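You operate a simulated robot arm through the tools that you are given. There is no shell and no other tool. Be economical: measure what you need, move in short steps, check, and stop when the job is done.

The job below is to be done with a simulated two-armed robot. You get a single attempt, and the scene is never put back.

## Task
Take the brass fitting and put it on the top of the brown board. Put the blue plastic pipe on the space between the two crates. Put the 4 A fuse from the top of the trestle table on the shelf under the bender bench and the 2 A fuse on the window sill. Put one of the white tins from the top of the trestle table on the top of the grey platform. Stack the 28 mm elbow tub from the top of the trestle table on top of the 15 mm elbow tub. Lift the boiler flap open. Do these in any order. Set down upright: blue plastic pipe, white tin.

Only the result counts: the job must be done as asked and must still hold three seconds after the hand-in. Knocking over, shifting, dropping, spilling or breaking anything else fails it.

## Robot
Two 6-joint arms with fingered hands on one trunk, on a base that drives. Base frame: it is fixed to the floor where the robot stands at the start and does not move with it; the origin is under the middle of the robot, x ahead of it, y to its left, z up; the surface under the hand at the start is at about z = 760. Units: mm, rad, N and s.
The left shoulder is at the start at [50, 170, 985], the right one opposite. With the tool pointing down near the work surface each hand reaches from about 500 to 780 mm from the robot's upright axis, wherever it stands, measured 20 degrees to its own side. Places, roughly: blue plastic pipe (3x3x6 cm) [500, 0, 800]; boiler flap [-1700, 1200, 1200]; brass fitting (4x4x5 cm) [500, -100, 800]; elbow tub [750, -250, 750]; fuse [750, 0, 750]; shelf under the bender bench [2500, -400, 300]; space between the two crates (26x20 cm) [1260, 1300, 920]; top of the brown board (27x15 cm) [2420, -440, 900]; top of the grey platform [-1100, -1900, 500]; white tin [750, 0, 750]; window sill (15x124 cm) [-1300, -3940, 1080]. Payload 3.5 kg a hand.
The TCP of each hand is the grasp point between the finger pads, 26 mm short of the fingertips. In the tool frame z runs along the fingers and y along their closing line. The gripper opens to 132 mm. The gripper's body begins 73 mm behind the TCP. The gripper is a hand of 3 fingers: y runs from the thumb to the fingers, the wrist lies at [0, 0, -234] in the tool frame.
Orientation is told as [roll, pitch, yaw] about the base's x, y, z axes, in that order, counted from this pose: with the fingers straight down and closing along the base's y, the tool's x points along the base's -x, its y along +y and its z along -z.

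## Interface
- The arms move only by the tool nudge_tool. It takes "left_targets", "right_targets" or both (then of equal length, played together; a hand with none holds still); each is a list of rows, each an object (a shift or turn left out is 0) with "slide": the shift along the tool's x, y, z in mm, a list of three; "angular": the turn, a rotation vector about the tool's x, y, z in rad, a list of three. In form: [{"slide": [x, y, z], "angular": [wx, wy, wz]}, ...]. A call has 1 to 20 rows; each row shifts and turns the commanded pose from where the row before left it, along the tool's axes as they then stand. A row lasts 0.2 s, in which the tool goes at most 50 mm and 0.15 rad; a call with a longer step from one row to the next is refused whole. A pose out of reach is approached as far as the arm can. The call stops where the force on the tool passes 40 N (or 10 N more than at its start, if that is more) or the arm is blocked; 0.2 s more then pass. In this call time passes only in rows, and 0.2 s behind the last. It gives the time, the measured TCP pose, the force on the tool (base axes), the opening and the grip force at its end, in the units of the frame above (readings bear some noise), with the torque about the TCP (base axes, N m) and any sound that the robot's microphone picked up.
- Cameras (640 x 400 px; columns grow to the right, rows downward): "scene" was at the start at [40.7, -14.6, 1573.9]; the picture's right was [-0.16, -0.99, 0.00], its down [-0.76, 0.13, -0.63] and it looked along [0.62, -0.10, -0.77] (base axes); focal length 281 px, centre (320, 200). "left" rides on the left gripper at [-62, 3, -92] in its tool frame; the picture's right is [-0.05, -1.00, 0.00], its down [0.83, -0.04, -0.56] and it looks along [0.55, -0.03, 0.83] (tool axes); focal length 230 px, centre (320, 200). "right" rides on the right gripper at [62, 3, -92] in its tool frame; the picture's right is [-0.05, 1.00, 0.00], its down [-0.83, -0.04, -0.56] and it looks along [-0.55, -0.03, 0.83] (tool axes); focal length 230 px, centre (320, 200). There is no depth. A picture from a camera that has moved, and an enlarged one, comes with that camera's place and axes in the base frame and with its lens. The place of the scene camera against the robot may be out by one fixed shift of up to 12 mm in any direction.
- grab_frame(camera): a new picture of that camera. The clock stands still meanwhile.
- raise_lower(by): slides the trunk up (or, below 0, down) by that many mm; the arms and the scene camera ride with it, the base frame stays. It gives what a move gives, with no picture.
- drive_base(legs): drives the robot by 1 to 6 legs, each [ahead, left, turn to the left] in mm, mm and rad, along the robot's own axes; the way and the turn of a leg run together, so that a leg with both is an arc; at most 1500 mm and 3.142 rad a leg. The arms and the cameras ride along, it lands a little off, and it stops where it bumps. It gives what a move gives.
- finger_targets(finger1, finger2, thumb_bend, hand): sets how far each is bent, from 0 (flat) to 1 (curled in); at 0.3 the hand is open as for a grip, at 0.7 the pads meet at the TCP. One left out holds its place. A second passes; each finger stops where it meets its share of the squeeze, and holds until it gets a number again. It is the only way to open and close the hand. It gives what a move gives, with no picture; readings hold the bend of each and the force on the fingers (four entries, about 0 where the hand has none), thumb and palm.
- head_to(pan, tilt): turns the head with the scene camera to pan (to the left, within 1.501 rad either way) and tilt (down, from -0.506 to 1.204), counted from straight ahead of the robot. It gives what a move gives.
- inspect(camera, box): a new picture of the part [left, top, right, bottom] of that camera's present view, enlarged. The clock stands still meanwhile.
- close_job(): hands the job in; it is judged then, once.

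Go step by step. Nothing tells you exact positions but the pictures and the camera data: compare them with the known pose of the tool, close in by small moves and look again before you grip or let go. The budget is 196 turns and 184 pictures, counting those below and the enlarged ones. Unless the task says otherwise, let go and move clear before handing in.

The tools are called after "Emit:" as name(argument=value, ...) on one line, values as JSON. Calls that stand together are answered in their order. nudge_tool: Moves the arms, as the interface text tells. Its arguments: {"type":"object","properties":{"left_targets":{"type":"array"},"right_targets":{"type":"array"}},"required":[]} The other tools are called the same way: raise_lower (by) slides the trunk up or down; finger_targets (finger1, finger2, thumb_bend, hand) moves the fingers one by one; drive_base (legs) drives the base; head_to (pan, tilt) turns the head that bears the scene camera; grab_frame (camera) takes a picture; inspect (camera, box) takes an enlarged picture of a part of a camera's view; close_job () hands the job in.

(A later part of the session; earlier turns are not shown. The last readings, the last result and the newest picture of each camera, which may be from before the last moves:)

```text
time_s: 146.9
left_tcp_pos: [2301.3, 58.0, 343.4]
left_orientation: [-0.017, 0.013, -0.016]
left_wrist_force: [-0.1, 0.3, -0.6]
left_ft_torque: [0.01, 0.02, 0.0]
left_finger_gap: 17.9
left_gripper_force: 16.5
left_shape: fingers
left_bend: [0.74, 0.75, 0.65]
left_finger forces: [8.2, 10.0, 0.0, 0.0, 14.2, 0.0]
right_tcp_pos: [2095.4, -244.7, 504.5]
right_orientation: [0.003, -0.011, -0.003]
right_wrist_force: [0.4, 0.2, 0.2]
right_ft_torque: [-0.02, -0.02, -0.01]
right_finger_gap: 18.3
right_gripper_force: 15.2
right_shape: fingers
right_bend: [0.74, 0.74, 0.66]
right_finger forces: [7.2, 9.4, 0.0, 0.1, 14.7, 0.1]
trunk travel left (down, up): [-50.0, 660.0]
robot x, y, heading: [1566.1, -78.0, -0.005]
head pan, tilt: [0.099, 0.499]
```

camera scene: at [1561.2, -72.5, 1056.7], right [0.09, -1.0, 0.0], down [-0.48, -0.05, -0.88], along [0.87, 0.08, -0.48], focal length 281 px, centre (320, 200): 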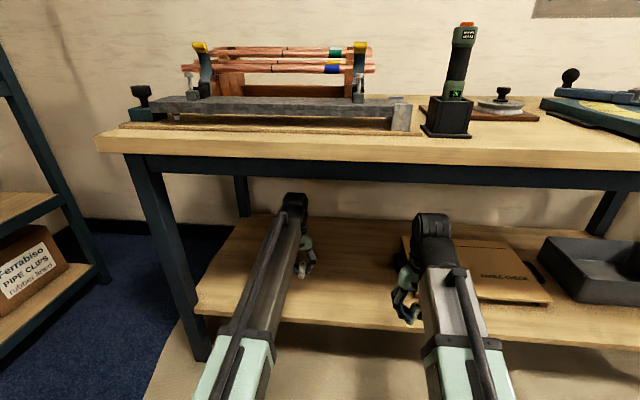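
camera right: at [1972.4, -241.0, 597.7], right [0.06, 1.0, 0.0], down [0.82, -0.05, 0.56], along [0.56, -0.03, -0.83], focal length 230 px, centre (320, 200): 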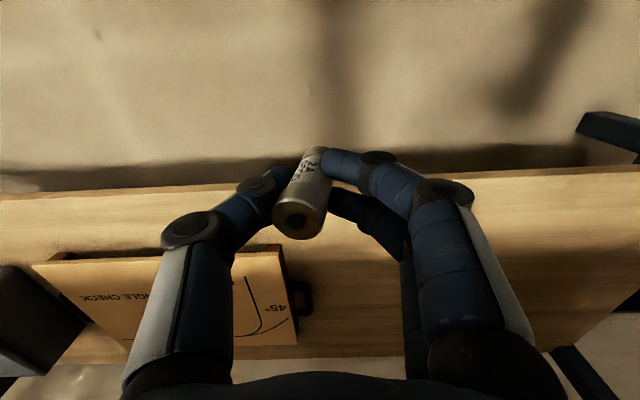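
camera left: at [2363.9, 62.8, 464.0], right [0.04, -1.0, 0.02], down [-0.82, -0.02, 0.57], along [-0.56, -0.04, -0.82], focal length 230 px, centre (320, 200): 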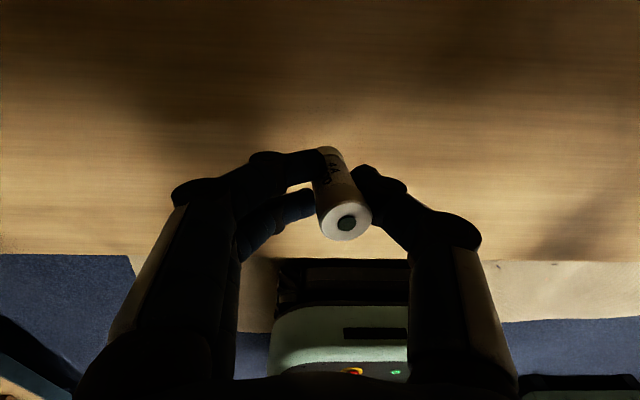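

Emit:
nudge_tool(left_targets=[{"slide": [0, 0, 1.5]}, {"slide": [0, 0, 1.5]}])

Emit:
grab_frame(camera="left")

```text
time_s: 147.5
left_tcp_pos: [2301.7, 58.7, 337.6]
left_orientation: [-0.016, 0.012, -0.014]
left_wrist_force: [0.2, -0.1, -0.7]
left_ft_torque: [0.0, 0.02, -0.02]
left_finger_gap: 17.9
left_gripper_force: 16.0
left_shape: fingers
left_bend: [0.74, 0.75, 0.65]
left_finger forces: [8.1, 10.0, 0.0, 0.0, 14.2, 0.0]
right_tcp_pos: [2096.0, -244.8, 505.0]
right_orientation: [0.002, -0.011, -0.004]
right_wrist_force: [-0.9, -0.9, -0.7]
right_ft_torque: [-0.02, -0.02, 0.02]
right_finger_gap: 18.2
right_gripper_force: 16.1
right_shape: fingers
right_bend: [0.74, 0.74, 0.66]
right_finger forces: [7.3, 9.4, 0.0, 0.1, 14.7, 0.0]
trunk travel left (down, up): [-50.0, 660.0]
robot x, y, heading: [1564.1, -78.7, -0.006]
head pan, tilt: [0.099, 0.499]
```

```text
86 pictures are left
camera left: at [2363.9, 62.5, 430.5], right [0.04, -1.0, 0.02], down [-0.82, -0.02, 0.57], along [-0.56, -0.04, -0.82], focal length 230 px, centre (320, 200)
```

left: 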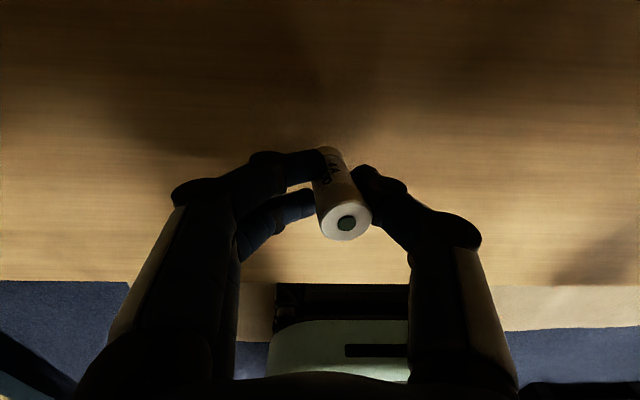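

Emit:
nudge_tool(left_targets=[{"slide": [0, 0, 1.5]}, {"slide": [0, 0, 1.5]}, {"slide": [0, 0, 1.5]}])

Emit:
nudge_tool(left_targets=[{"slide": [0, 0, 1.5]}, {"slide": [0, 0, 1.5]}])

Emit:
nudge_tool(left_targets=[{"slide": [0, 0, 1.5]}, {"slide": [0, 0, 1.5]}])

Emit:
nudge_tool(left_targets=[{"slide": [0, 0, 1.5]}, {"slide": [0, 0, 1.5]}])

```text
time_s: 148.3
left_tcp_pos: [2300.3, 59.0, 332.5]
left_orientation: [-0.018, 0.014, -0.016]
left_wrist_force: [-0.1, -1.4, -0.7]
left_ft_torque: [-0.03, 0.01, 0.02]
left_finger_gap: 17.8
left_gripper_force: 15.7
left_shape: fingers
left_bend: [0.74, 0.75, 0.65]
left_finger forces: [8.1, 10.0, 0.0, 0.0, 14.2, 0.0]
right_tcp_pos: [2095.6, -245.1, 505.2]
right_orientation: [0.002, -0.011, -0.005]
right_wrist_force: [0.7, 0.0, -0.6]
right_ft_torque: [-0.02, 0.02, 0.02]
right_finger_gap: 18.5
right_gripper_force: 16.1
right_shape: fingers
right_bend: [0.74, 0.74, 0.66]
right_finger forces: [7.1, 9.4, 0.1, 0.0, 14.7, 0.0]
trunk travel left (down, up): [-50.0, 660.0]
robot x, y, heading: [1566.5, -77.9, -0.008]
head pan, tilt: [0.099, 0.499]
```

```text
time_s: 148.9
left_tcp_pos: [2302.6, 59.5, 330.8]
left_orientation: [-0.016, 0.012, -0.017]
left_wrist_force: [-0.2, 0.5, -0.1]
left_ft_torque: [-0.04, 0.03, 0.01]
left_finger_gap: 17.8
left_gripper_force: 16.0
left_shape: fingers
left_bend: [0.74, 0.75, 0.65]
left_finger forces: [8.0, 10.0, 0.0, 0.0, 14.1, 0.1]
right_tcp_pos: [2094.5, -245.1, 505.0]
right_orientation: [0.001, -0.011, -0.003]
right_wrist_force: [-0.3, -0.1, -1.0]
right_ft_torque: [-0.01, 0.01, 0.01]
right_finger_gap: 18.2
right_gripper_force: 15.7
right_shape: fingers
right_bend: [0.74, 0.74, 0.66]
right_finger forces: [7.2, 9.3, 0.0, 0.0, 14.8, 0.1]
trunk travel left (down, up): [-50.0, 660.0]
robot x, y, heading: [1564.1, -81.3, -0.005]
head pan, tilt: [0.099, 0.499]
```

```text
time_s: 149.5
left_tcp_pos: [2301.2, 60.6, 328.9]
left_orientation: [-0.017, 0.011, -0.016]
left_wrist_force: [-0.2, 0.8, 5.6]
left_ft_torque: [-0.1, 0.04, 0.04]
left_finger_gap: 17.6
left_gripper_force: 17.4
left_shape: fingers
left_bend: [0.74, 0.75, 0.65]
left_finger forces: [8.2, 11.3, 0.0, 0.1, 14.9, 0.0]
right_tcp_pos: [2094.5, -244.6, 505.2]
right_orientation: [0.002, -0.011, -0.003]
right_wrist_force: [-0.3, -0.5, -1.1]
right_ft_torque: [0.0, 0.01, -0.04]
right_finger_gap: 18.2
right_gripper_force: 15.5
right_shape: fingers
right_bend: [0.74, 0.74, 0.66]
right_finger forces: [7.1, 9.5, 0.0, 0.0, 14.8, 0.0]
trunk travel left (down, up): [-50.0, 660.0]
robot x, y, heading: [1567.5, -83.9, -0.004]
head pan, tilt: [0.099, 0.499]
```

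```text
time_s: 150.1
left_tcp_pos: [2300.8, 61.0, 327.7]
left_orientation: [-0.015, 0.008, -0.014]
left_wrist_force: [0.7, 2.6, 18.0]
left_ft_torque: [-0.25, -0.01, -0.01]
left_finger_gap: 17.3
left_gripper_force: 19.9
left_shape: fingers
left_bend: [0.75, 0.75, 0.66]
left_finger forces: [10.0, 12.5, 0.1, 0.1, 16.6, 0.0]
right_tcp_pos: [2094.0, -244.8, 505.8]
right_orientation: [0.003, -0.011, -0.004]
right_wrist_force: [0.4, -0.1, -0.6]
right_ft_torque: [0.01, 0.0, 0.01]
right_finger_gap: 18.2
right_gripper_force: 15.5
right_shape: fingers
right_bend: [0.74, 0.74, 0.66]
right_finger forces: [7.2, 9.4, 0.1, 0.0, 14.6, 0.1]
trunk travel left (down, up): [-50.0, 660.0]
robot x, y, heading: [1566.2, -79.1, -0.007]
head pan, tilt: [0.099, 0.499]
```

Contact at 18 N; I ease up slightly and open in stages.

Emit:
nudge_tool(left_targets=[{"slide": [0, 0, -2]}])

Emit:
finger_targets(hand="left", finger1=0.66, finger2=0.66, thumb_bend=0.59)

Emit:
finger_targets(hand="left", finger1=0.42, finger2=0.42, thumb_bend=0.4)

Emit:
grab_frame(camera="left")

```text
time_s: 150.5
left_tcp_pos: [2301.4, 58.3, 327.2]
left_orientation: [-0.017, 0.011, -0.014]
left_wrist_force: [0.4, 2.4, 10.7]
left_ft_torque: [-0.1, -0.04, 0.03]
left_finger_gap: 17.5
left_gripper_force: 18.8
left_shape: fingers
left_bend: [0.75, 0.75, 0.66]
left_finger forces: [10.2, 12.1, 0.1, 0.0, 16.0, 0.0]
right_tcp_pos: [2094.7, -244.9, 505.3]
right_orientation: [0.002, -0.011, -0.005]
right_wrist_force: [0.1, 0.7, -0.8]
right_ft_torque: [0.0, -0.01, 0.03]
right_finger_gap: 18.0
right_gripper_force: 15.7
right_shape: fingers
right_bend: [0.74, 0.74, 0.66]
right_finger forces: [7.3, 9.3, 0.0, 0.1, 14.8, 0.0]
trunk travel left (down, up): [-50.0, 660.0]
robot x, y, heading: [1563.6, -80.1, -0.013]
head pan, tilt: [0.099, 0.499]
```

```text
time_s: 151.5
left_tcp_pos: [2302.0, 59.0, 326.0]
left_orientation: [-0.019, 0.015, -0.016]
left_wrist_force: [-0.2, -0.3, -0.8]
left_ft_torque: [0.01, -0.01, 0.0]
left_finger_gap: 26.9
left_gripper_force: 0.1
left_shape: fingers
left_bend: [0.66, 0.66, 0.59]
left_finger forces: [0.0, 0.0, 0.0, 0.0, 0.0, 0.1]
right_tcp_pos: [2095.7, -244.8, 505.1]
right_orientation: [0.003, -0.011, -0.003]
right_wrist_force: [-0.6, -0.4, -0.2]
right_ft_torque: [0.01, -0.01, -0.02]
right_finger_gap: 18.2
right_gripper_force: 15.9
right_shape: fingers
right_bend: [0.74, 0.74, 0.66]
right_finger forces: [7.2, 9.5, 0.0, 0.1, 14.7, 0.1]
trunk travel left (down, up): [-50.0, 660.0]
robot x, y, heading: [1564.1, -77.5, -0.006]
head pan, tilt: [0.099, 0.499]
```

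```text
time_s: 152.5
left_tcp_pos: [2300.4, 59.4, 327.4]
left_orientation: [-0.018, 0.013, -0.017]
left_wrist_force: [0.7, -0.2, -0.5]
left_ft_torque: [0.01, 0.02, 0.04]
left_finger_gap: 97.5
left_gripper_force: 0.0
left_shape: fingers
left_bend: [0.42, 0.42, 0.4]
left_finger forces: [0.1, 0.0, 0.0, 0.2, 0.1, 0.0]
right_tcp_pos: [2095.4, -245.2, 505.7]
right_orientation: [0.001, -0.009, -0.003]
right_wrist_force: [0.2, 0.3, -0.6]
right_ft_torque: [0.03, -0.01, 0.0]
right_finger_gap: 18.2
right_gripper_force: 15.8
right_shape: fingers
right_bend: [0.74, 0.74, 0.66]
right_finger forces: [7.2, 9.4, 0.1, 0.0, 14.8, 0.0]
trunk travel left (down, up): [-50.0, 660.0]
robot x, y, heading: [1563.0, -81.1, -0.005]
head pan, tilt: [0.099, 0.499]
```

```text
85 pictures are left
camera left: at [2363.7, 62.9, 419.2], right [0.04, -1.0, 0.02], down [-0.82, -0.02, 0.57], along [-0.56, -0.04, -0.82], focal length 230 px, centre (320, 200)
```

left: 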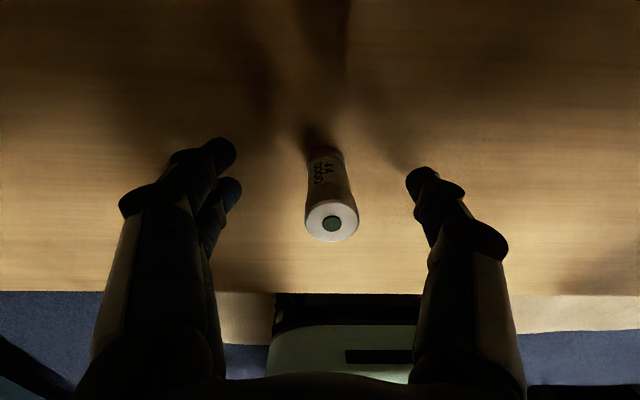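

The 4 A fuse stands on the shelf. Lifting the hand and withdrawing.

Emit:
nudge_tool(left_targets=[{"slide": [0, 0, -25]}, {"slide": [0, 0, -45]}, {"slide": [0, 0, -30]}, {"slide": [45, 0, 0]}, {"slide": [45, 0, 0]}, {"slide": [45, 0, 0]}, {"slide": [45, 0, 0]}, {"slide": [45, 0, 0]}, {"slide": [25, 0, 0]}])

Emit:
grab_frame(camera="scene")

```text
time_s: 154.5
left_tcp_pos: [2054.5, 65.2, 431.3]
left_orientation: [-0.018, 0.011, -0.014]
left_wrist_force: [0.0, 0.6, 0.7]
left_ft_torque: [0.0, -0.03, -0.06]
left_finger_gap: 97.7
left_gripper_force: 0.0
left_shape: fingers
left_bend: [0.42, 0.42, 0.4]
left_finger forces: [0.1, 0.1, 0.1, 0.1, 0.0, 0.0]
right_tcp_pos: [2096.3, -244.5, 505.8]
right_orientation: [0.001, -0.01, -0.004]
right_wrist_force: [0.4, -0.3, -0.3]
right_ft_torque: [0.0, -0.01, -0.02]
right_finger_gap: 18.2
right_gripper_force: 15.8
right_shape: fingers
right_bend: [0.74, 0.74, 0.66]
right_finger forces: [7.3, 9.4, 0.0, 0.0, 14.7, 0.0]
trunk travel left (down, up): [-50.0, 660.0]
robot x, y, heading: [1567.6, -80.6, -0.004]
head pan, tilt: [0.099, 0.499]
```

```text
84 pictures are left
camera scene: at [1621.4, -72.8, 1056.7], right [0.09, -1.0, 0.0], down [-0.48, -0.04, -0.88], along [0.87, 0.08, -0.48], focal length 281 px, centre (320, 200)
```

scene: 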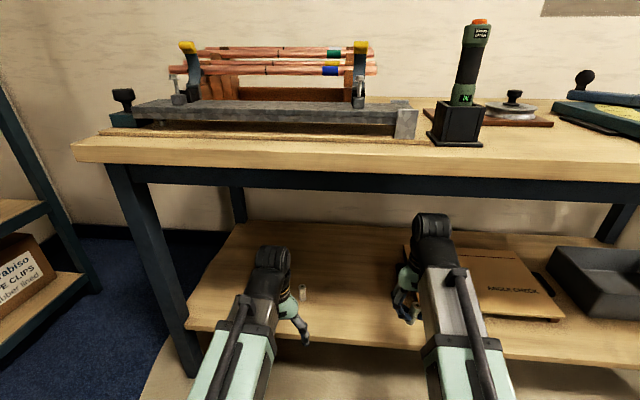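

Backing off and raising the trunk.

Emit:
drive_base(legs=[[-75, 0, 0]])

Emit:
raise_lower(by=400)

Emit:
raise_lower(by=200)

Emit:
grab_frame(camera="scene")

```text
time_s: 155.5
left_tcp_pos: [1977.7, 63.8, 430.7]
left_orientation: [-0.017, 0.013, -0.017]
left_wrist_force: [0.5, 1.0, -0.4]
left_ft_torque: [0.03, 0.02, 0.0]
left_finger_gap: 97.5
left_gripper_force: 0.1
left_shape: fingers
left_bend: [0.42, 0.42, 0.4]
left_finger forces: [0.1, 0.0, 0.0, 0.1, 0.0, 0.0]
right_tcp_pos: [2018.9, -245.0, 504.5]
right_orientation: [0.003, -0.011, -0.006]
right_wrist_force: [1.6, -0.5, -0.4]
right_ft_torque: [-0.02, 0.0, 0.0]
right_finger_gap: 18.0
right_gripper_force: 15.7
right_shape: fingers
right_bend: [0.74, 0.74, 0.66]
right_finger forces: [7.3, 9.4, 0.1, 0.0, 14.6, 0.1]
trunk travel left (down, up): [-50.0, 660.0]
robot x, y, heading: [1486.8, -80.0, -0.007]
head pan, tilt: [0.099, 0.499]
```

```text
time_s: 159.4
left_tcp_pos: [1975.9, 65.5, 831.0]
left_orientation: [-0.019, 0.012, -0.016]
left_wrist_force: [0.0, -0.3, 0.0]
left_ft_torque: [-0.01, 0.0, 0.0]
left_finger_gap: 97.6
left_gripper_force: 0.0
left_shape: fingers
left_bend: [0.42, 0.42, 0.4]
left_finger forces: [0.1, 0.0, 0.1, 0.0, 0.0, 0.0]
right_tcp_pos: [2018.9, -245.1, 905.1]
right_orientation: [0.001, -0.01, -0.003]
right_wrist_force: [0.2, 0.1, -1.5]
right_ft_torque: [-0.01, -0.03, -0.02]
right_finger_gap: 17.9
right_gripper_force: 16.5
right_shape: fingers
right_bend: [0.74, 0.74, 0.66]
right_finger forces: [7.5, 9.4, 0.0, 0.0, 14.8, 0.1]
trunk travel left (down, up): [-450.0, 260.0]
robot x, y, heading: [1488.5, -80.7, -0.005]
head pan, tilt: [0.099, 0.499]
```

```text
time_s: 161.5
left_tcp_pos: [1978.0, 64.1, 1030.1]
left_orientation: [-0.016, 0.011, -0.015]
left_wrist_force: [-0.2, -0.4, -0.7]
left_ft_torque: [-0.02, 0.02, -0.01]
left_finger_gap: 97.7
left_gripper_force: 0.0
left_shape: fingers
left_bend: [0.42, 0.42, 0.4]
left_finger forces: [0.0, 0.0, 0.0, 0.1, 0.0, 0.1]
right_tcp_pos: [2018.8, -245.0, 1105.5]
right_orientation: [0.0, -0.011, -0.005]
right_wrist_force: [0.9, -0.1, -1.6]
right_ft_torque: [0.0, 0.03, 0.03]
right_finger_gap: 18.0
right_gripper_force: 16.2
right_shape: fingers
right_bend: [0.74, 0.74, 0.66]
right_finger forces: [7.4, 9.4, 0.0, 0.1, 14.8, 0.0]
trunk travel left (down, up): [-650.0, 60.0]
robot x, y, heading: [1488.9, -77.4, -0.011]
head pan, tilt: [0.099, 0.499]
```

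```text
83 pictures are left
camera scene: at [1544.5, -72.4, 1656.6], right [0.09, -1.0, 0.0], down [-0.48, -0.04, -0.88], along [0.87, 0.08, -0.48], focal length 281 px, centre (320, 200)
```

scene: 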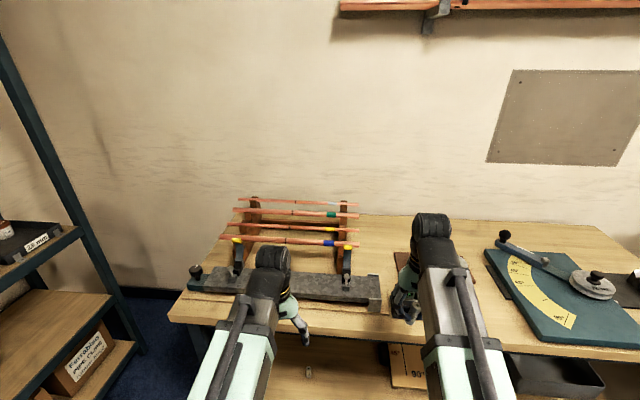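

4 A fuse is on the shelf. Turning back to the table for a tin with the left hand.

Emit:
drive_base(legs=[[85, 0, 0], [0, 0, 1.571], [0, 0, 1.571]])

Emit:
head_to(pan=0.0, tilt=0.6)

Emit:
grab_frame(camera="scene")

```text
time_s: 170.5
left_tcp_pos: [1100.9, -270.1, 1031.6]
left_orientation: [-0.017, 0.013, -3.059]
left_wrist_force: [-0.5, 0.1, 0.1]
left_ft_torque: [-0.01, -0.03, 0.02]
left_finger_gap: 97.5
left_gripper_force: 0.0
left_shape: fingers
left_bend: [0.42, 0.42, 0.4]
left_finger forces: [0.1, 0.1, 0.0, 0.0, 0.0, 0.0]
right_tcp_pos: [1030.1, 34.3, 1106.0]
right_orientation: [0.001, -0.01, -3.048]
right_wrist_force: [-0.5, -0.9, 0.3]
right_ft_torque: [-0.03, -0.01, 0.01]
right_finger_gap: 17.2
right_gripper_force: 15.4
right_shape: fingers
right_bend: [0.74, 0.74, 0.66]
right_finger forces: [6.4, 9.2, 0.0, 0.0, 14.6, 0.0]
trunk travel left (down, up): [-650.0, 60.0]
robot x, y, heading: [1570.8, -79.5, -3.052]
head pan, tilt: [0.099, 0.499]
```

```text
time_s: 171.1
left_tcp_pos: [1100.7, -270.2, 1030.9]
left_orientation: [-0.019, 0.012, -3.059]
left_wrist_force: [-0.4, -0.4, -0.2]
left_ft_torque: [0.03, 0.0, 0.02]
left_finger_gap: 97.7
left_gripper_force: 0.0
left_shape: fingers
left_bend: [0.42, 0.42, 0.4]
left_finger forces: [0.1, 0.1, 0.0, 0.0, 0.0, 0.0]
right_tcp_pos: [1029.2, 35.1, 1106.8]
right_orientation: [0.0, -0.012, -3.049]
right_wrist_force: [-0.2, -1.0, 0.2]
right_ft_torque: [-0.02, -0.01, 0.01]
right_finger_gap: 17.4
right_gripper_force: 14.7
right_shape: fingers
right_bend: [0.74, 0.74, 0.66]
right_finger forces: [6.4, 9.3, 0.1, 0.0, 14.5, 0.0]
trunk travel left (down, up): [-650.0, 60.0]
robot x, y, heading: [1573.1, -78.9, -3.05]
head pan, tilt: [0.0, 0.6]
```

```text
82 pictures are left
camera scene: at [1530.4, -86.1, 1647.6], right [-0.09, 1.0, 0.0], down [0.56, 0.05, -0.83], along [-0.82, -0.08, -0.56], focal length 281 px, centre (320, 200)
```

scene: 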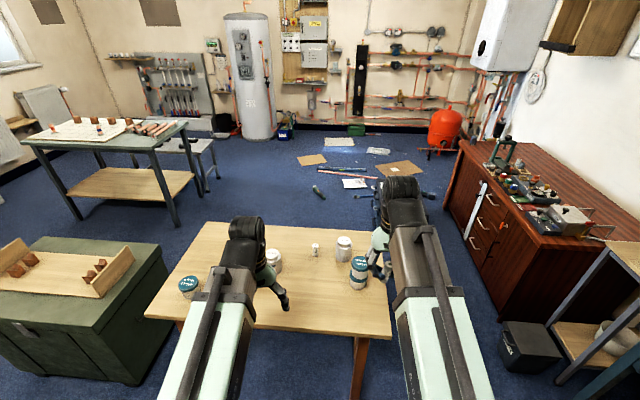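

Table looks undisturbed. I shift left so the left hand faces the SEALER tin at about (921, -479).

Emit:
drive_base(legs=[[0, 300, -0.09]])

Emit:
finger_targets(hand="left", finger1=0.3, finger2=0.3, thumb_bend=0.3)

Emit:
grab_frame(camera="scene")

Emit:
grab_frame(camera="left")

```text
time_s: 173.2
left_tcp_pos: [1100.3, -531.0, 1031.5]
left_orientation: [-0.019, 0.012, 3.135]
left_wrist_force: [0.0, -1.2, 0.1]
left_ft_torque: [-0.03, -0.02, 0.01]
left_finger_gap: 97.4
left_gripper_force: 0.0
left_shape: fingers
left_bend: [0.42, 0.42, 0.4]
left_finger forces: [0.0, 0.1, 0.0, 0.0, 0.1, 0.0]
right_tcp_pos: [1054.9, -222.5, 1106.0]
right_orientation: [0.0, -0.011, -3.135]
right_wrist_force: [0.6, -0.5, -0.6]
right_ft_torque: [0.05, 0.0, -0.02]
right_finger_gap: 17.3
right_gripper_force: 15.1
right_shape: fingers
right_bend: [0.74, 0.74, 0.66]
right_finger forces: [6.3, 9.3, 0.1, 0.0, 14.7, 0.1]
trunk travel left (down, up): [-650.0, 60.0]
robot x, y, heading: [1586.6, -382.4, -3.137]
head pan, tilt: [0.0, 0.6]
```

```text
time_s: 174.2
left_tcp_pos: [1099.8, -531.5, 1031.5]
left_orientation: [-0.017, 0.011, 3.138]
left_wrist_force: [0.0, 0.0, 0.5]
left_ft_torque: [-0.01, -0.01, -0.03]
left_finger_gap: 133.7
left_gripper_force: 0.0
left_shape: fingers
left_bend: [0.3, 0.3, 0.3]
left_finger forces: [0.1, 0.0, 0.0, 0.1, 0.0, 0.1]
right_tcp_pos: [1056.3, -221.9, 1105.6]
right_orientation: [0.002, -0.012, -3.137]
right_wrist_force: [-0.1, -0.1, -0.1]
right_ft_torque: [0.01, 0.0, -0.02]
right_finger_gap: 17.4
right_gripper_force: 15.1
right_shape: fingers
right_bend: [0.74, 0.74, 0.66]
right_finger forces: [6.4, 9.3, 0.0, 0.0, 14.6, 0.0]
trunk travel left (down, up): [-650.0, 60.0]
robot x, y, heading: [1588.3, -378.8, -3.131]
head pan, tilt: [0.0, 0.6]
```

```text
81 pictures are left
camera scene: at [1544.8, -384.1, 1647.6], right [0.0, 1.0, 0.0], down [0.56, 0.0, -0.83], along [-0.83, 0.0, -0.56], focal length 281 px, centre (320, 200)
```

scene: 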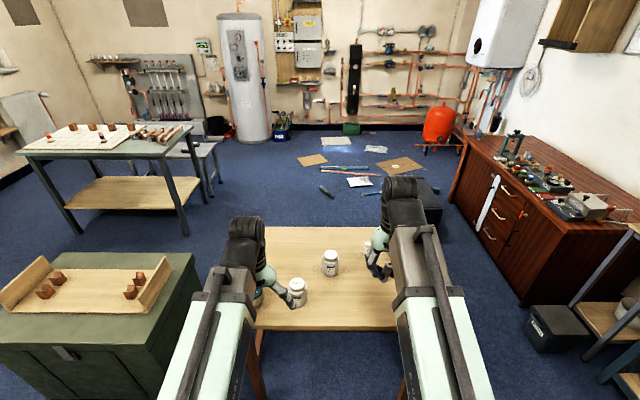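

```text
80 pictures are left
camera left: at [1037.8, -535.4, 1123.1], right [-0.05, 1.0, 0.02], down [0.82, 0.03, 0.57], along [0.56, 0.04, -0.82], focal length 230 px, centre (320, 200)
```

left: 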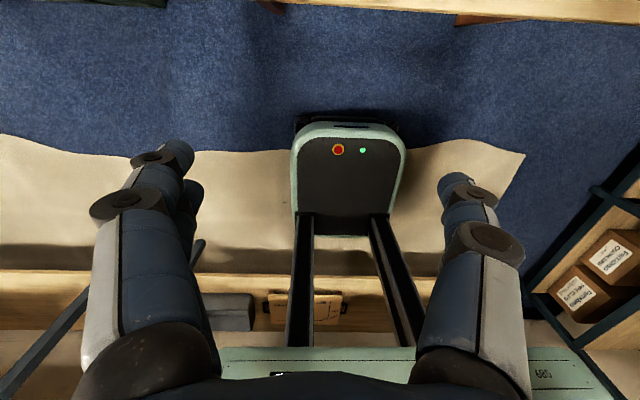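

The sealer tin seems to be near (893, -466), top z≈863. Moving the left hand above it.

Emit:
nudge_tool(left_targets=[{"slide": [-41, -13, 0]}, {"slide": [-41, -13, 0]}, {"slide": [-41, -13, 0]}, {"slide": [-41, -13, 0]}, {"slide": [-41, -12, 0]}])

Emit:
grab_frame(camera="left")

```text
time_s: 175.4
left_tcp_pos: [895.4, -464.3, 1029.2]
left_orientation: [-0.018, 0.012, 3.136]
left_wrist_force: [0.0, -0.3, 0.7]
left_ft_torque: [0.01, 0.01, 0.02]
left_finger_gap: 133.8
left_gripper_force: 0.0
left_shape: fingers
left_bend: [0.3, 0.3, 0.3]
left_finger forces: [0.0, 0.0, 0.1, 0.1, 0.0, 0.0]
right_tcp_pos: [1055.7, -221.7, 1106.2]
right_orientation: [0.0, -0.009, -3.134]
right_wrist_force: [-0.3, 0.5, -1.1]
right_ft_torque: [0.03, -0.03, -0.02]
right_finger_gap: 17.5
right_gripper_force: 15.0
right_shape: fingers
right_bend: [0.74, 0.74, 0.66]
right_finger forces: [6.5, 9.3, 0.1, 0.0, 14.6, 0.0]
trunk travel left (down, up): [-650.0, 60.0]
robot x, y, heading: [1586.6, -379.8, -3.138]
head pan, tilt: [0.0, 0.6]
```

```text
79 pictures are left
camera left: at [831.8, -470.1, 1121.4], right [-0.05, 1.0, 0.02], down [0.82, 0.03, 0.57], along [0.56, 0.04, -0.82], focal length 230 px, centre (320, 200)
```

left: 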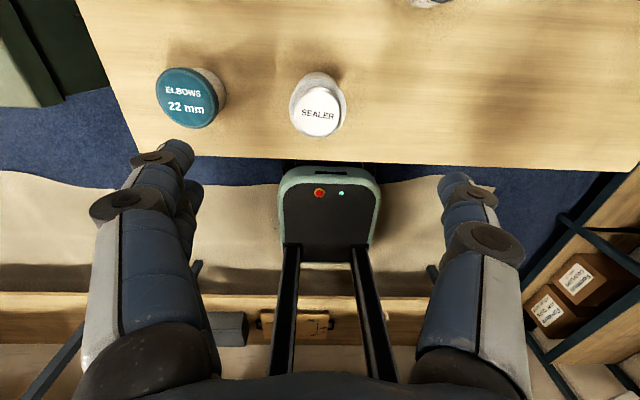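

Sealer tin at (891, -466). Descending around it.

Emit:
nudge_tool(left_targets=[{"slide": [-3, 2, 40]}, {"slide": [0, 0, 45]}, {"slide": [0, 0, 45]}])

Emit:
grab_frame(camera="left")

```text
time_s: 176.2
left_tcp_pos: [893.1, -464.6, 899.0]
left_orientation: [-0.018, 0.013, 3.136]
left_wrist_force: [0.4, 0.0, 0.3]
left_ft_torque: [-0.03, 0.03, -0.02]
left_finger_gap: 134.1
left_gripper_force: 0.0
left_shape: fingers
left_bend: [0.3, 0.3, 0.3]
left_finger forces: [0.0, 0.0, 0.1, 0.0, 0.0, 0.0]
right_tcp_pos: [1055.7, -222.0, 1105.0]
right_orientation: [0.002, -0.012, -3.134]
right_wrist_force: [-0.4, 0.3, 0.1]
right_ft_torque: [0.01, 0.0, -0.01]
right_finger_gap: 17.5
right_gripper_force: 14.8
right_shape: fingers
right_bend: [0.74, 0.74, 0.66]
right_finger forces: [6.4, 9.3, 0.0, 0.1, 14.6, 0.1]
trunk travel left (down, up): [-650.0, 60.0]
robot x, y, heading: [1589.4, -383.1, -3.139]
head pan, tilt: [0.0, 0.6]
```

```text
78 pictures are left
camera left: at [831.7, -469.3, 992.3], right [-0.05, 1.0, 0.02], down [0.82, 0.03, 0.57], along [0.56, 0.04, -0.82], focal length 230 px, centre (320, 200)
```

left: 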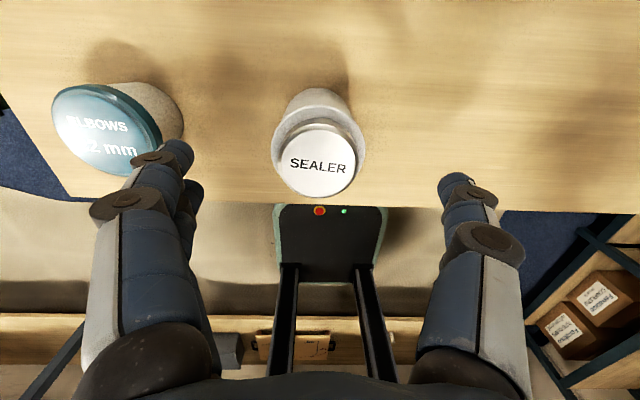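

Emit:
finger_targets(hand="left", finger1=0.35, finger2=0.35, thumb_bend=0.35)

Emit:
nudge_tool(left_targets=[{"slide": [-2, 1, 40]}, {"slide": [0, 0, 35]}, {"slide": [0, 0, 14]}])

Emit:
grab_frame(camera="left")

```text
time_s: 177.2
left_tcp_pos: [895.5, -464.8, 901.2]
left_orientation: [-0.016, 0.012, 3.136]
left_wrist_force: [-0.1, 0.2, -0.6]
left_ft_torque: [-0.02, -0.03, 0.02]
left_finger_gap: 118.8
left_gripper_force: 0.1
left_shape: fingers
left_bend: [0.35, 0.35, 0.35]
left_finger forces: [0.0, 0.0, 0.1, 0.1, 0.0, 0.0]
right_tcp_pos: [1056.3, -222.2, 1105.5]
right_orientation: [0.001, -0.01, -3.136]
right_wrist_force: [-0.2, 0.4, -1.3]
right_ft_torque: [-0.02, 0.0, -0.01]
right_finger_gap: 17.2
right_gripper_force: 15.4
right_shape: fingers
right_bend: [0.74, 0.74, 0.66]
right_finger forces: [6.4, 9.3, 0.0, 0.0, 14.5, 0.0]
trunk travel left (down, up): [-650.0, 60.0]
robot x, y, heading: [1586.1, -383.0, -3.137]
head pan, tilt: [0.0, 0.6]
```

```text
time_s: 178.0
left_tcp_pos: [893.8, -463.9, 811.8]
left_orientation: [-0.018, 0.009, 3.135]
left_wrist_force: [0.0, 0.1, 0.6]
left_ft_torque: [-0.05, 0.04, 0.01]
left_finger_gap: 118.7
left_gripper_force: 0.2
left_shape: fingers
left_bend: [0.35, 0.35, 0.35]
left_finger forces: [0.0, 0.0, 0.0, 0.0, 0.0, 0.1]
right_tcp_pos: [1055.9, -221.5, 1105.6]
right_orientation: [0.002, -0.01, -3.136]
right_wrist_force: [-0.2, -0.7, -0.8]
right_ft_torque: [0.01, -0.01, 0.0]
right_finger_gap: 17.8
right_gripper_force: 15.2
right_shape: fingers
right_bend: [0.74, 0.74, 0.66]
right_finger forces: [6.5, 9.4, 0.1, 0.0, 14.6, 0.0]
trunk travel left (down, up): [-650.0, 60.0]
robot x, y, heading: [1588.3, -376.3, -3.139]
head pan, tilt: [0.0, 0.6]
```

```text
77 pictures are left
camera left: at [831.4, -468.9, 903.0], right [-0.05, 1.0, 0.02], down [0.82, 0.03, 0.56], along [0.56, 0.04, -0.82], focal length 230 px, centre (320, 200)
```

left: 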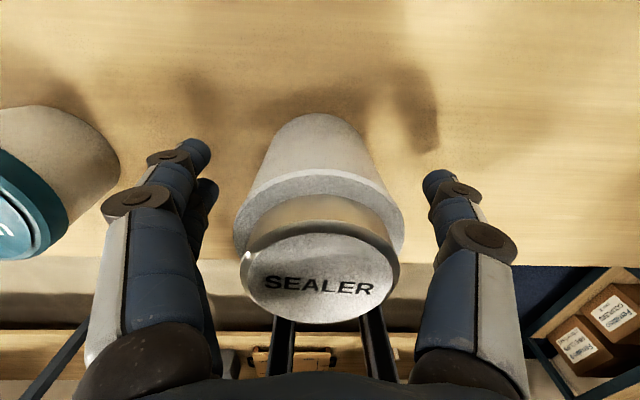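

Centred. Gripping the tin.

Emit:
finger_targets(hand="left", finger1=0.7, finger2=0.7, thumb_bend=0.7)

Emit:
grab_frame(camera="left")

```text
time_s: 179.0
left_tcp_pos: [894.8, -463.9, 810.3]
left_orientation: [-0.018, 0.012, 3.137]
left_wrist_force: [-0.8, 0.0, -0.4]
left_ft_torque: [0.0, 0.01, 0.0]
left_finger_gap: 59.5
left_gripper_force: 22.3
left_shape: fingers
left_bend: [0.53, 0.51, 0.59]
left_finger forces: [11.0, 11.2, 0.1, 0.0, 22.5, 0.1]
right_tcp_pos: [1056.1, -222.4, 1105.2]
right_orientation: [0.001, -0.01, -3.133]
right_wrist_force: [0.6, -1.0, -0.1]
right_ft_torque: [0.0, -0.04, 0.0]
right_finger_gap: 17.4
right_gripper_force: 15.9
right_shape: fingers
right_bend: [0.74, 0.74, 0.66]
right_finger forces: [6.5, 9.3, 0.1, 0.1, 14.5, 0.0]
trunk travel left (down, up): [-650.0, 60.0]
robot x, y, heading: [1590.1, -379.6, -3.133]
head pan, tilt: [0.0, 0.6]
```

```text
76 pictures are left
camera left: at [831.5, -468.9, 902.9], right [-0.05, 1.0, 0.02], down [0.82, 0.03, 0.57], along [0.56, 0.04, -0.82], focal length 230 px, centre (320, 200)
```

left: 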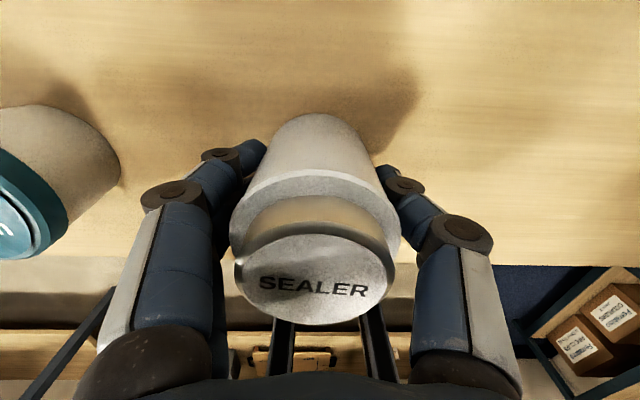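

Tin is held firmly. Lifting it and retracting.

Emit:
nudge_tool(left_targets=[{"slide": [0, 0, -25]}, {"slide": [0, 0, -45]}, {"slide": [0, 0, -45]}, {"slide": [0, 0, -45]}, {"slide": [0, 0, -45]}, {"slide": [0, 0, -30]}, {"slide": [40, 5, 0]}, {"slide": [45, 5, 0]}, {"slide": [45, 5, 0]}, {"slide": [30, 5, 0]}])

Emit:
head_to(pan=1.4, tilt=0.45)

Emit:
grab_frame(camera="scene")

```text
time_s: 181.2
left_tcp_pos: [1051.5, -490.5, 1047.5]
left_orientation: [-0.017, 0.013, 3.138]
left_wrist_force: [0.2, 0.3, -3.1]
left_ft_torque: [0.03, 0.03, -0.02]
left_finger_gap: 59.4
left_gripper_force: 22.3
left_shape: fingers
left_bend: [0.52, 0.51, 0.59]
left_finger forces: [11.1, 11.1, 0.0, 0.0, 21.9, 0.0]
right_tcp_pos: [1054.7, -221.5, 1105.2]
right_orientation: [0.002, -0.01, -3.133]
right_wrist_force: [0.0, -0.7, -0.8]
right_ft_torque: [0.03, -0.01, -0.02]
right_finger_gap: 17.6
right_gripper_force: 15.6
right_shape: fingers
right_bend: [0.74, 0.74, 0.66]
right_finger forces: [6.4, 9.2, 0.0, 0.0, 14.5, 0.0]
trunk travel left (down, up): [-650.0, 60.0]
robot x, y, heading: [1587.2, -379.3, -3.133]
head pan, tilt: [0.0, 0.6]
```

```text
time_s: 182.7
left_tcp_pos: [1050.1, -491.1, 1047.9]
left_orientation: [-0.019, 0.012, 3.135]
left_wrist_force: [0.9, 0.7, -3.8]
left_ft_torque: [0.02, 0.01, -0.01]
left_finger_gap: 59.3
left_gripper_force: 21.8
left_shape: fingers
left_bend: [0.52, 0.51, 0.59]
left_finger forces: [11.1, 11.2, 0.0, 0.1, 22.0, 0.1]
right_tcp_pos: [1056.5, -220.7, 1105.7]
right_orientation: [0.002, -0.01, -3.135]
right_wrist_force: [0.3, 0.6, -0.6]
right_ft_torque: [-0.02, -0.02, 0.01]
right_finger_gap: 17.3
right_gripper_force: 14.8
right_shape: fingers
right_bend: [0.74, 0.74, 0.66]
right_finger forces: [6.5, 9.3, 0.1, 0.0, 14.5, 0.0]
trunk travel left (down, up): [-650.0, 60.0]
robot x, y, heading: [1588.4, -382.1, -3.135]
head pan, tilt: [1.4, 0.45]
```

```text
75 pictures are left
camera scene: at [1617.6, -474.5, 1661.1], right [-0.99, 0.17, 0.0], down [0.07, 0.43, -0.9], along [-0.15, -0.89, -0.44], focal length 281 px, centre (320, 200)
```

scene: 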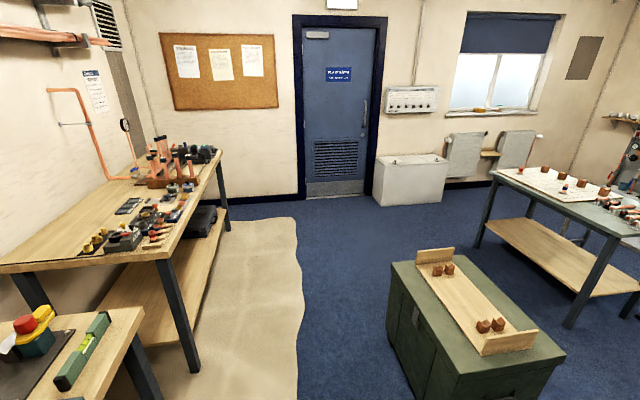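

The lane south between bench and chest is clear. I drive down it, then west along y≈-2900, south of the blueprint table.

Emit:
drive_base(legs=[[0, 1300, 0], [0, 1220, 0], [1000, 0, 0]])

Emit:
head_to(pan=0.4, tilt=0.35)

Emit:
grab_frame(camera="scene")

```text
time_s: 199.8
left_tcp_pos: [35.2, -2959.5, 1048.1]
left_orientation: [-0.018, 0.011, 3.094]
left_wrist_force: [-1.4, 0.5, -2.3]
left_ft_torque: [0.03, 0.05, -0.01]
left_finger_gap: 59.2
left_gripper_force: 21.7
left_shape: fingers
left_bend: [0.52, 0.51, 0.59]
left_finger forces: [11.1, 11.3, 0.0, 0.0, 21.8, 0.1]
right_tcp_pos: [51.1, -2691.7, 1106.1]
right_orientation: [0.002, -0.009, 3.104]
right_wrist_force: [-0.1, -0.4, -0.7]
right_ft_torque: [0.01, -0.06, -0.02]
right_finger_gap: 17.6
right_gripper_force: 15.7
right_shape: fingers
right_bend: [0.74, 0.74, 0.66]
right_finger forces: [6.7, 9.4, 0.0, 0.1, 14.6, 0.0]
trunk travel left (down, up): [-650.0, 60.0]
robot x, y, heading: [578.2, -2870.1, 3.102]
head pan, tilt: [1.4, 0.45]
```

```text
time_s: 201.1
left_tcp_pos: [35.8, -2960.0, 1047.2]
left_orientation: [-0.018, 0.013, 3.094]
left_wrist_force: [-0.1, 0.1, -3.0]
left_ft_torque: [0.0, 0.01, -0.01]
left_finger_gap: 59.3
left_gripper_force: 21.6
left_shape: fingers
left_bend: [0.52, 0.51, 0.59]
left_finger forces: [11.0, 11.4, 0.0, 0.1, 21.9, 0.0]
right_tcp_pos: [51.7, -2691.1, 1105.0]
right_orientation: [0.001, -0.011, 3.103]
right_wrist_force: [0.2, -0.5, -0.9]
right_ft_torque: [0.0, 0.01, 0.01]
right_finger_gap: 17.3
right_gripper_force: 15.6
right_shape: fingers
right_bend: [0.74, 0.74, 0.66]
right_finger forces: [6.7, 9.4, 0.0, 0.0, 14.6, 0.0]
trunk travel left (down, up): [-650.0, 60.0]
robot x, y, heading: [577.0, -2871.1, 3.099]
head pan, tilt: [0.4, 0.351]
```

```text
74 pictures are left
camera scene: at [534.8, -2911.2, 1670.3], right [-0.35, 0.94, 0.0], down [0.32, 0.12, -0.94], along [-0.88, -0.33, -0.34], focal length 281 px, centre (320, 200)
```

scene: 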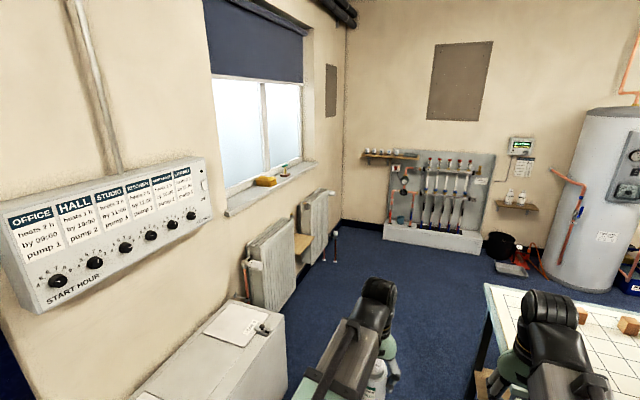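

The sill is visible, with a yellow sponge near x≈-1215; the part around x≈-1010 is free. I continue to x≈-900 and turn to face the window.

Emit:
drive_base(legs=[[1472, 150, 0.042]])

Emit:
drive_base(legs=[[0, 0, 1.571]])

Emit:
head_to(pan=-0.1, tilt=0.5)

Emit:
grab_frame(camera="scene")

```text
time_s: 208.6
left_tcp_pos: [-1478.4, -3091.7, 1047.2]
left_orientation: [-0.016, 0.012, 3.121]
left_wrist_force: [-1.2, -0.5, -3.9]
left_ft_torque: [0.02, -0.01, -0.04]
left_finger_gap: 59.2
left_gripper_force: 22.0
left_shape: fingers
left_bend: [0.52, 0.51, 0.59]
left_finger forces: [11.0, 11.3, 0.1, 0.0, 21.8, 0.0]
right_tcp_pos: [-1471.2, -2820.8, 1105.9]
right_orientation: [0.001, -0.01, 3.135]
right_wrist_force: [-0.1, 0.2, 0.3]
right_ft_torque: [0.02, 0.01, 0.02]
right_finger_gap: 17.3
right_gripper_force: 15.4
right_shape: fingers
right_bend: [0.74, 0.74, 0.66]
right_finger forces: [6.9, 9.5, 0.0, 0.0, 14.6, 0.1]
trunk travel left (down, up): [-650.0, 60.0]
robot x, y, heading: [-940.2, -2986.2, 3.134]
head pan, tilt: [0.4, 0.351]
```

```text
time_s: 212.8
left_tcp_pos: [-844.4, -3528.4, 1048.0]
left_orientation: [-0.018, 0.013, -1.601]
left_wrist_force: [0.2, 0.4, -3.0]
left_ft_torque: [-0.01, 0.01, -0.01]
left_finger_gap: 58.9
left_gripper_force: 22.4
left_shape: fingers
left_bend: [0.52, 0.51, 0.6]
left_finger forces: [11.2, 11.3, 0.1, 0.0, 22.0, 0.1]
right_tcp_pos: [-1113.2, -3517.1, 1105.4]
right_orientation: [0.001, -0.011, -1.59]
right_wrist_force: [-0.8, -0.7, 0.1]
right_ft_torque: [0.0, -0.01, 0.01]
right_finger_gap: 16.9
right_gripper_force: 15.2
right_shape: fingers
right_bend: [0.74, 0.74, 0.66]
right_finger forces: [6.4, 9.6, 0.0, 0.0, 14.5, 0.0]
trunk travel left (down, up): [-650.0, 60.0]
robot x, y, heading: [-939.5, -2987.9, -1.586]
head pan, tilt: [0.4, 0.351]
```

```text
time_s: 213.8
left_tcp_pos: [-844.9, -3529.0, 1047.8]
left_orientation: [-0.016, 0.011, -1.601]
left_wrist_force: [-0.4, 0.2, -3.3]
left_ft_torque: [-0.03, -0.01, 0.0]
left_finger_gap: 59.3
left_gripper_force: 22.2
left_shape: fingers
left_bend: [0.52, 0.51, 0.6]
left_finger forces: [11.2, 11.4, 0.0, 0.0, 22.0, 0.1]
right_tcp_pos: [-1113.6, -3517.0, 1104.5]
right_orientation: [0.002, -0.01, -1.587]
right_wrist_force: [-0.7, 0.5, -1.1]
right_ft_torque: [-0.02, 0.03, 0.02]
right_finger_gap: 16.7
right_gripper_force: 15.1
right_shape: fingers
right_bend: [0.74, 0.74, 0.66]
right_finger forces: [6.5, 9.6, 0.0, 0.0, 14.5, 0.0]
trunk travel left (down, up): [-650.0, 60.0]
robot x, y, heading: [-939.5, -2990.2, -1.586]
head pan, tilt: [-0.099, 0.499]
```

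```text
73 pictures are left
camera scene: at [-945.0, -3042.0, 1656.7], right [-0.99, 0.12, 0.0], down [0.06, 0.48, -0.88], along [-0.1, -0.87, -0.48], focal length 281 px, centre (320, 200)
```

scene: 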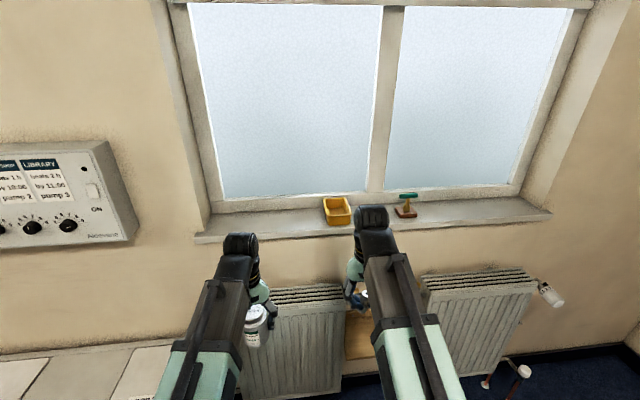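

The sill's free stretch is x≈-650…-1040; yellow tray at ≈-1117. I raise the trunk and creep closer, with the fuse aimed at (-920, -3925).

Emit:
raise_lower(by=55)

Emit:
drive_base(legs=[[203, 36, 0.015]])

Emit:
grab_frame(camera="right")

Emit:
grab_frame(camera="scene")

```text
time_s: 214.7
left_tcp_pos: [-844.4, -3530.1, 1102.1]
left_orientation: [-0.016, 0.013, -1.6]
left_wrist_force: [-0.3, 0.1, -2.8]
left_ft_torque: [-0.01, -0.02, 0.03]
left_finger_gap: 59.1
left_gripper_force: 22.0
left_shape: fingers
left_bend: [0.52, 0.51, 0.6]
left_finger forces: [11.1, 11.2, 0.0, 0.0, 22.1, 0.0]
right_tcp_pos: [-1114.5, -3517.3, 1160.2]
right_orientation: [0.001, -0.01, -1.588]
right_wrist_force: [0.2, 0.0, 0.0]
right_ft_torque: [0.01, 0.02, -0.02]
right_finger_gap: 16.7
right_gripper_force: 15.5
right_shape: fingers
right_bend: [0.74, 0.74, 0.66]
right_finger forces: [6.6, 9.6, 0.1, 0.0, 14.5, 0.0]
trunk travel left (down, up): [-705.0, 5.0]
robot x, y, heading: [-939.1, -2990.7, -1.593]
head pan, tilt: [-0.099, 0.499]
```

```text
time_s: 216.4
left_tcp_pos: [-800.9, -3736.2, 1101.3]
left_orientation: [-0.017, 0.014, -1.58]
left_wrist_force: [-0.5, 0.8, -3.5]
left_ft_torque: [0.03, -0.02, -0.02]
left_finger_gap: 59.2
left_gripper_force: 21.9
left_shape: fingers
left_bend: [0.52, 0.51, 0.6]
left_finger forces: [11.4, 11.3, 0.1, 0.0, 22.0, 0.0]
right_tcp_pos: [-1069.3, -3729.3, 1160.5]
right_orientation: [0.002, -0.01, -1.571]
right_wrist_force: [-0.3, -0.2, -0.4]
right_ft_torque: [0.03, 0.04, -0.04]
right_finger_gap: 16.7
right_gripper_force: 15.7
right_shape: fingers
right_bend: [0.74, 0.74, 0.66]
right_finger forces: [6.5, 9.6, 0.0, 0.0, 14.4, 0.1]
trunk travel left (down, up): [-705.0, 5.0]
robot x, y, heading: [-906.3, -3197.9, -1.571]
head pan, tilt: [-0.099, 0.499]
```

```text
72 pictures are left
camera right: at [-1067.3, -3667.4, 1252.1], right [1.0, -0.05, 0.0], down [-0.04, -0.83, 0.56], along [-0.03, -0.56, -0.83], focal length 230 px, centre (320, 200)
```

right: 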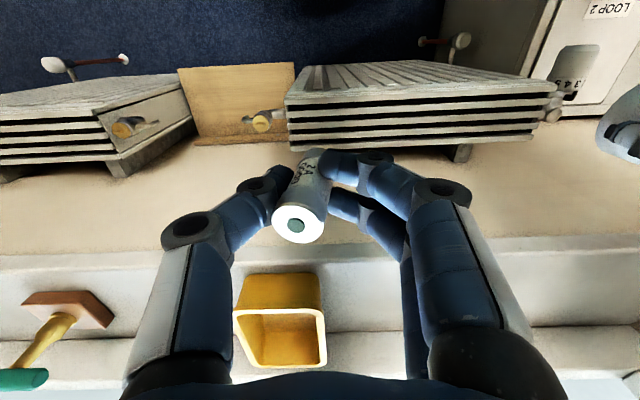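

```text
71 pictures are left
camera scene: at [-909.7, -3252.5, 1711.6], right [-0.99, 0.1, 0.0], down [0.05, 0.48, -0.88], along [-0.09, -0.87, -0.48], focal length 281 px, centre (320, 200)
```

scene: 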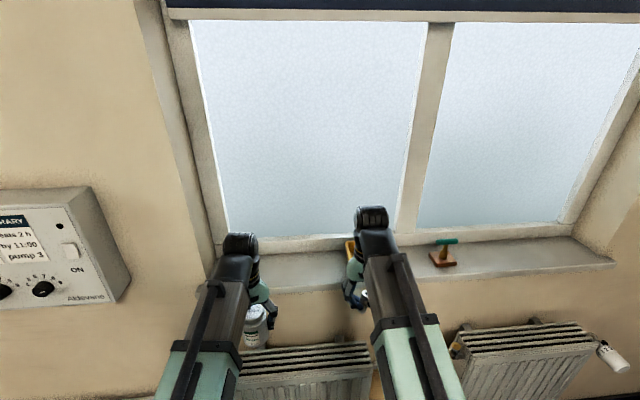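

Sill spans y -3866…-4012, yellow tray x -1073…-1175. Moving the fuse above (-925, -3930) while the left hand shifts aside.

Emit:
nudge_tool(right_targets=[{"slide": [0, 0, 0]}, {"slide": [-33, 24, 0]}, {"slide": [-33, 24, 0]}, {"slide": [-34, 24, 0]}, {"slide": [-34, 24, 0]}, {"slide": [-34, 24, 0]}, {"slide": [-34, 24, 0]}], left_targets=[{"slide": [0, 40, 0]}, {"slide": [0, 40, 0]}, {"slide": [0, 0, 0]}, {"slide": [0, 0, 0]}, {"slide": [0, 0, 0]}, {"slide": [0, 0, 0]}, {"slide": [0, 0, 0]}])

Emit:
grab_frame(camera="right")

```text
time_s: 218.0
left_tcp_pos: [-719.5, -3738.0, 1101.4]
left_orientation: [-0.017, 0.012, -1.582]
left_wrist_force: [0.3, -0.6, -1.9]
left_ft_torque: [-0.04, 0.04, -0.03]
left_finger_gap: 58.9
left_gripper_force: 22.0
left_shape: fingers
left_bend: [0.52, 0.51, 0.6]
left_finger forces: [11.1, 11.3, 0.0, 0.0, 21.8, 0.0]
right_tcp_pos: [-931.7, -3910.0, 1156.1]
right_orientation: [0.001, -0.013, -1.57]
right_wrist_force: [-0.3, 0.5, -1.0]
right_ft_torque: [0.0, 0.02, 0.03]
right_finger_gap: 16.8
right_gripper_force: 15.6
right_shape: fingers
right_bend: [0.74, 0.74, 0.66]
right_finger forces: [6.7, 9.7, 0.1, 0.0, 14.4, 0.0]
right hand out of reach, approached as far as the arm can: row 7
trunk travel left (down, up): [-705.0, 5.0]
robot x, y, heading: [-907.6, -3195.3, -1.577]
head pan, tilt: [-0.099, 0.499]
```

```text
70 pictures are left
camera right: at [-928.2, -3846.8, 1247.2], right [1.0, -0.05, 0.0], down [-0.04, -0.82, 0.57], along [-0.03, -0.56, -0.82], focal length 230 px, centre (320, 200)
```

right: 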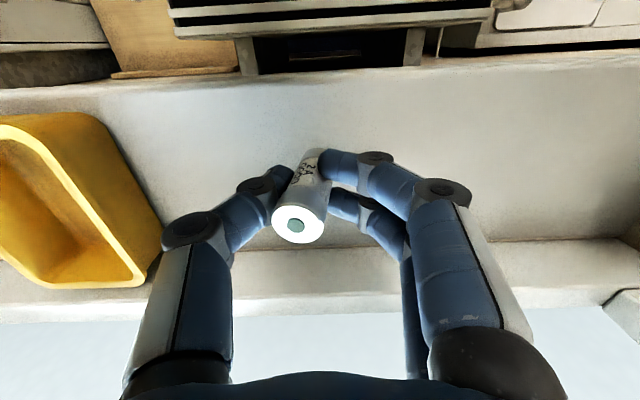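

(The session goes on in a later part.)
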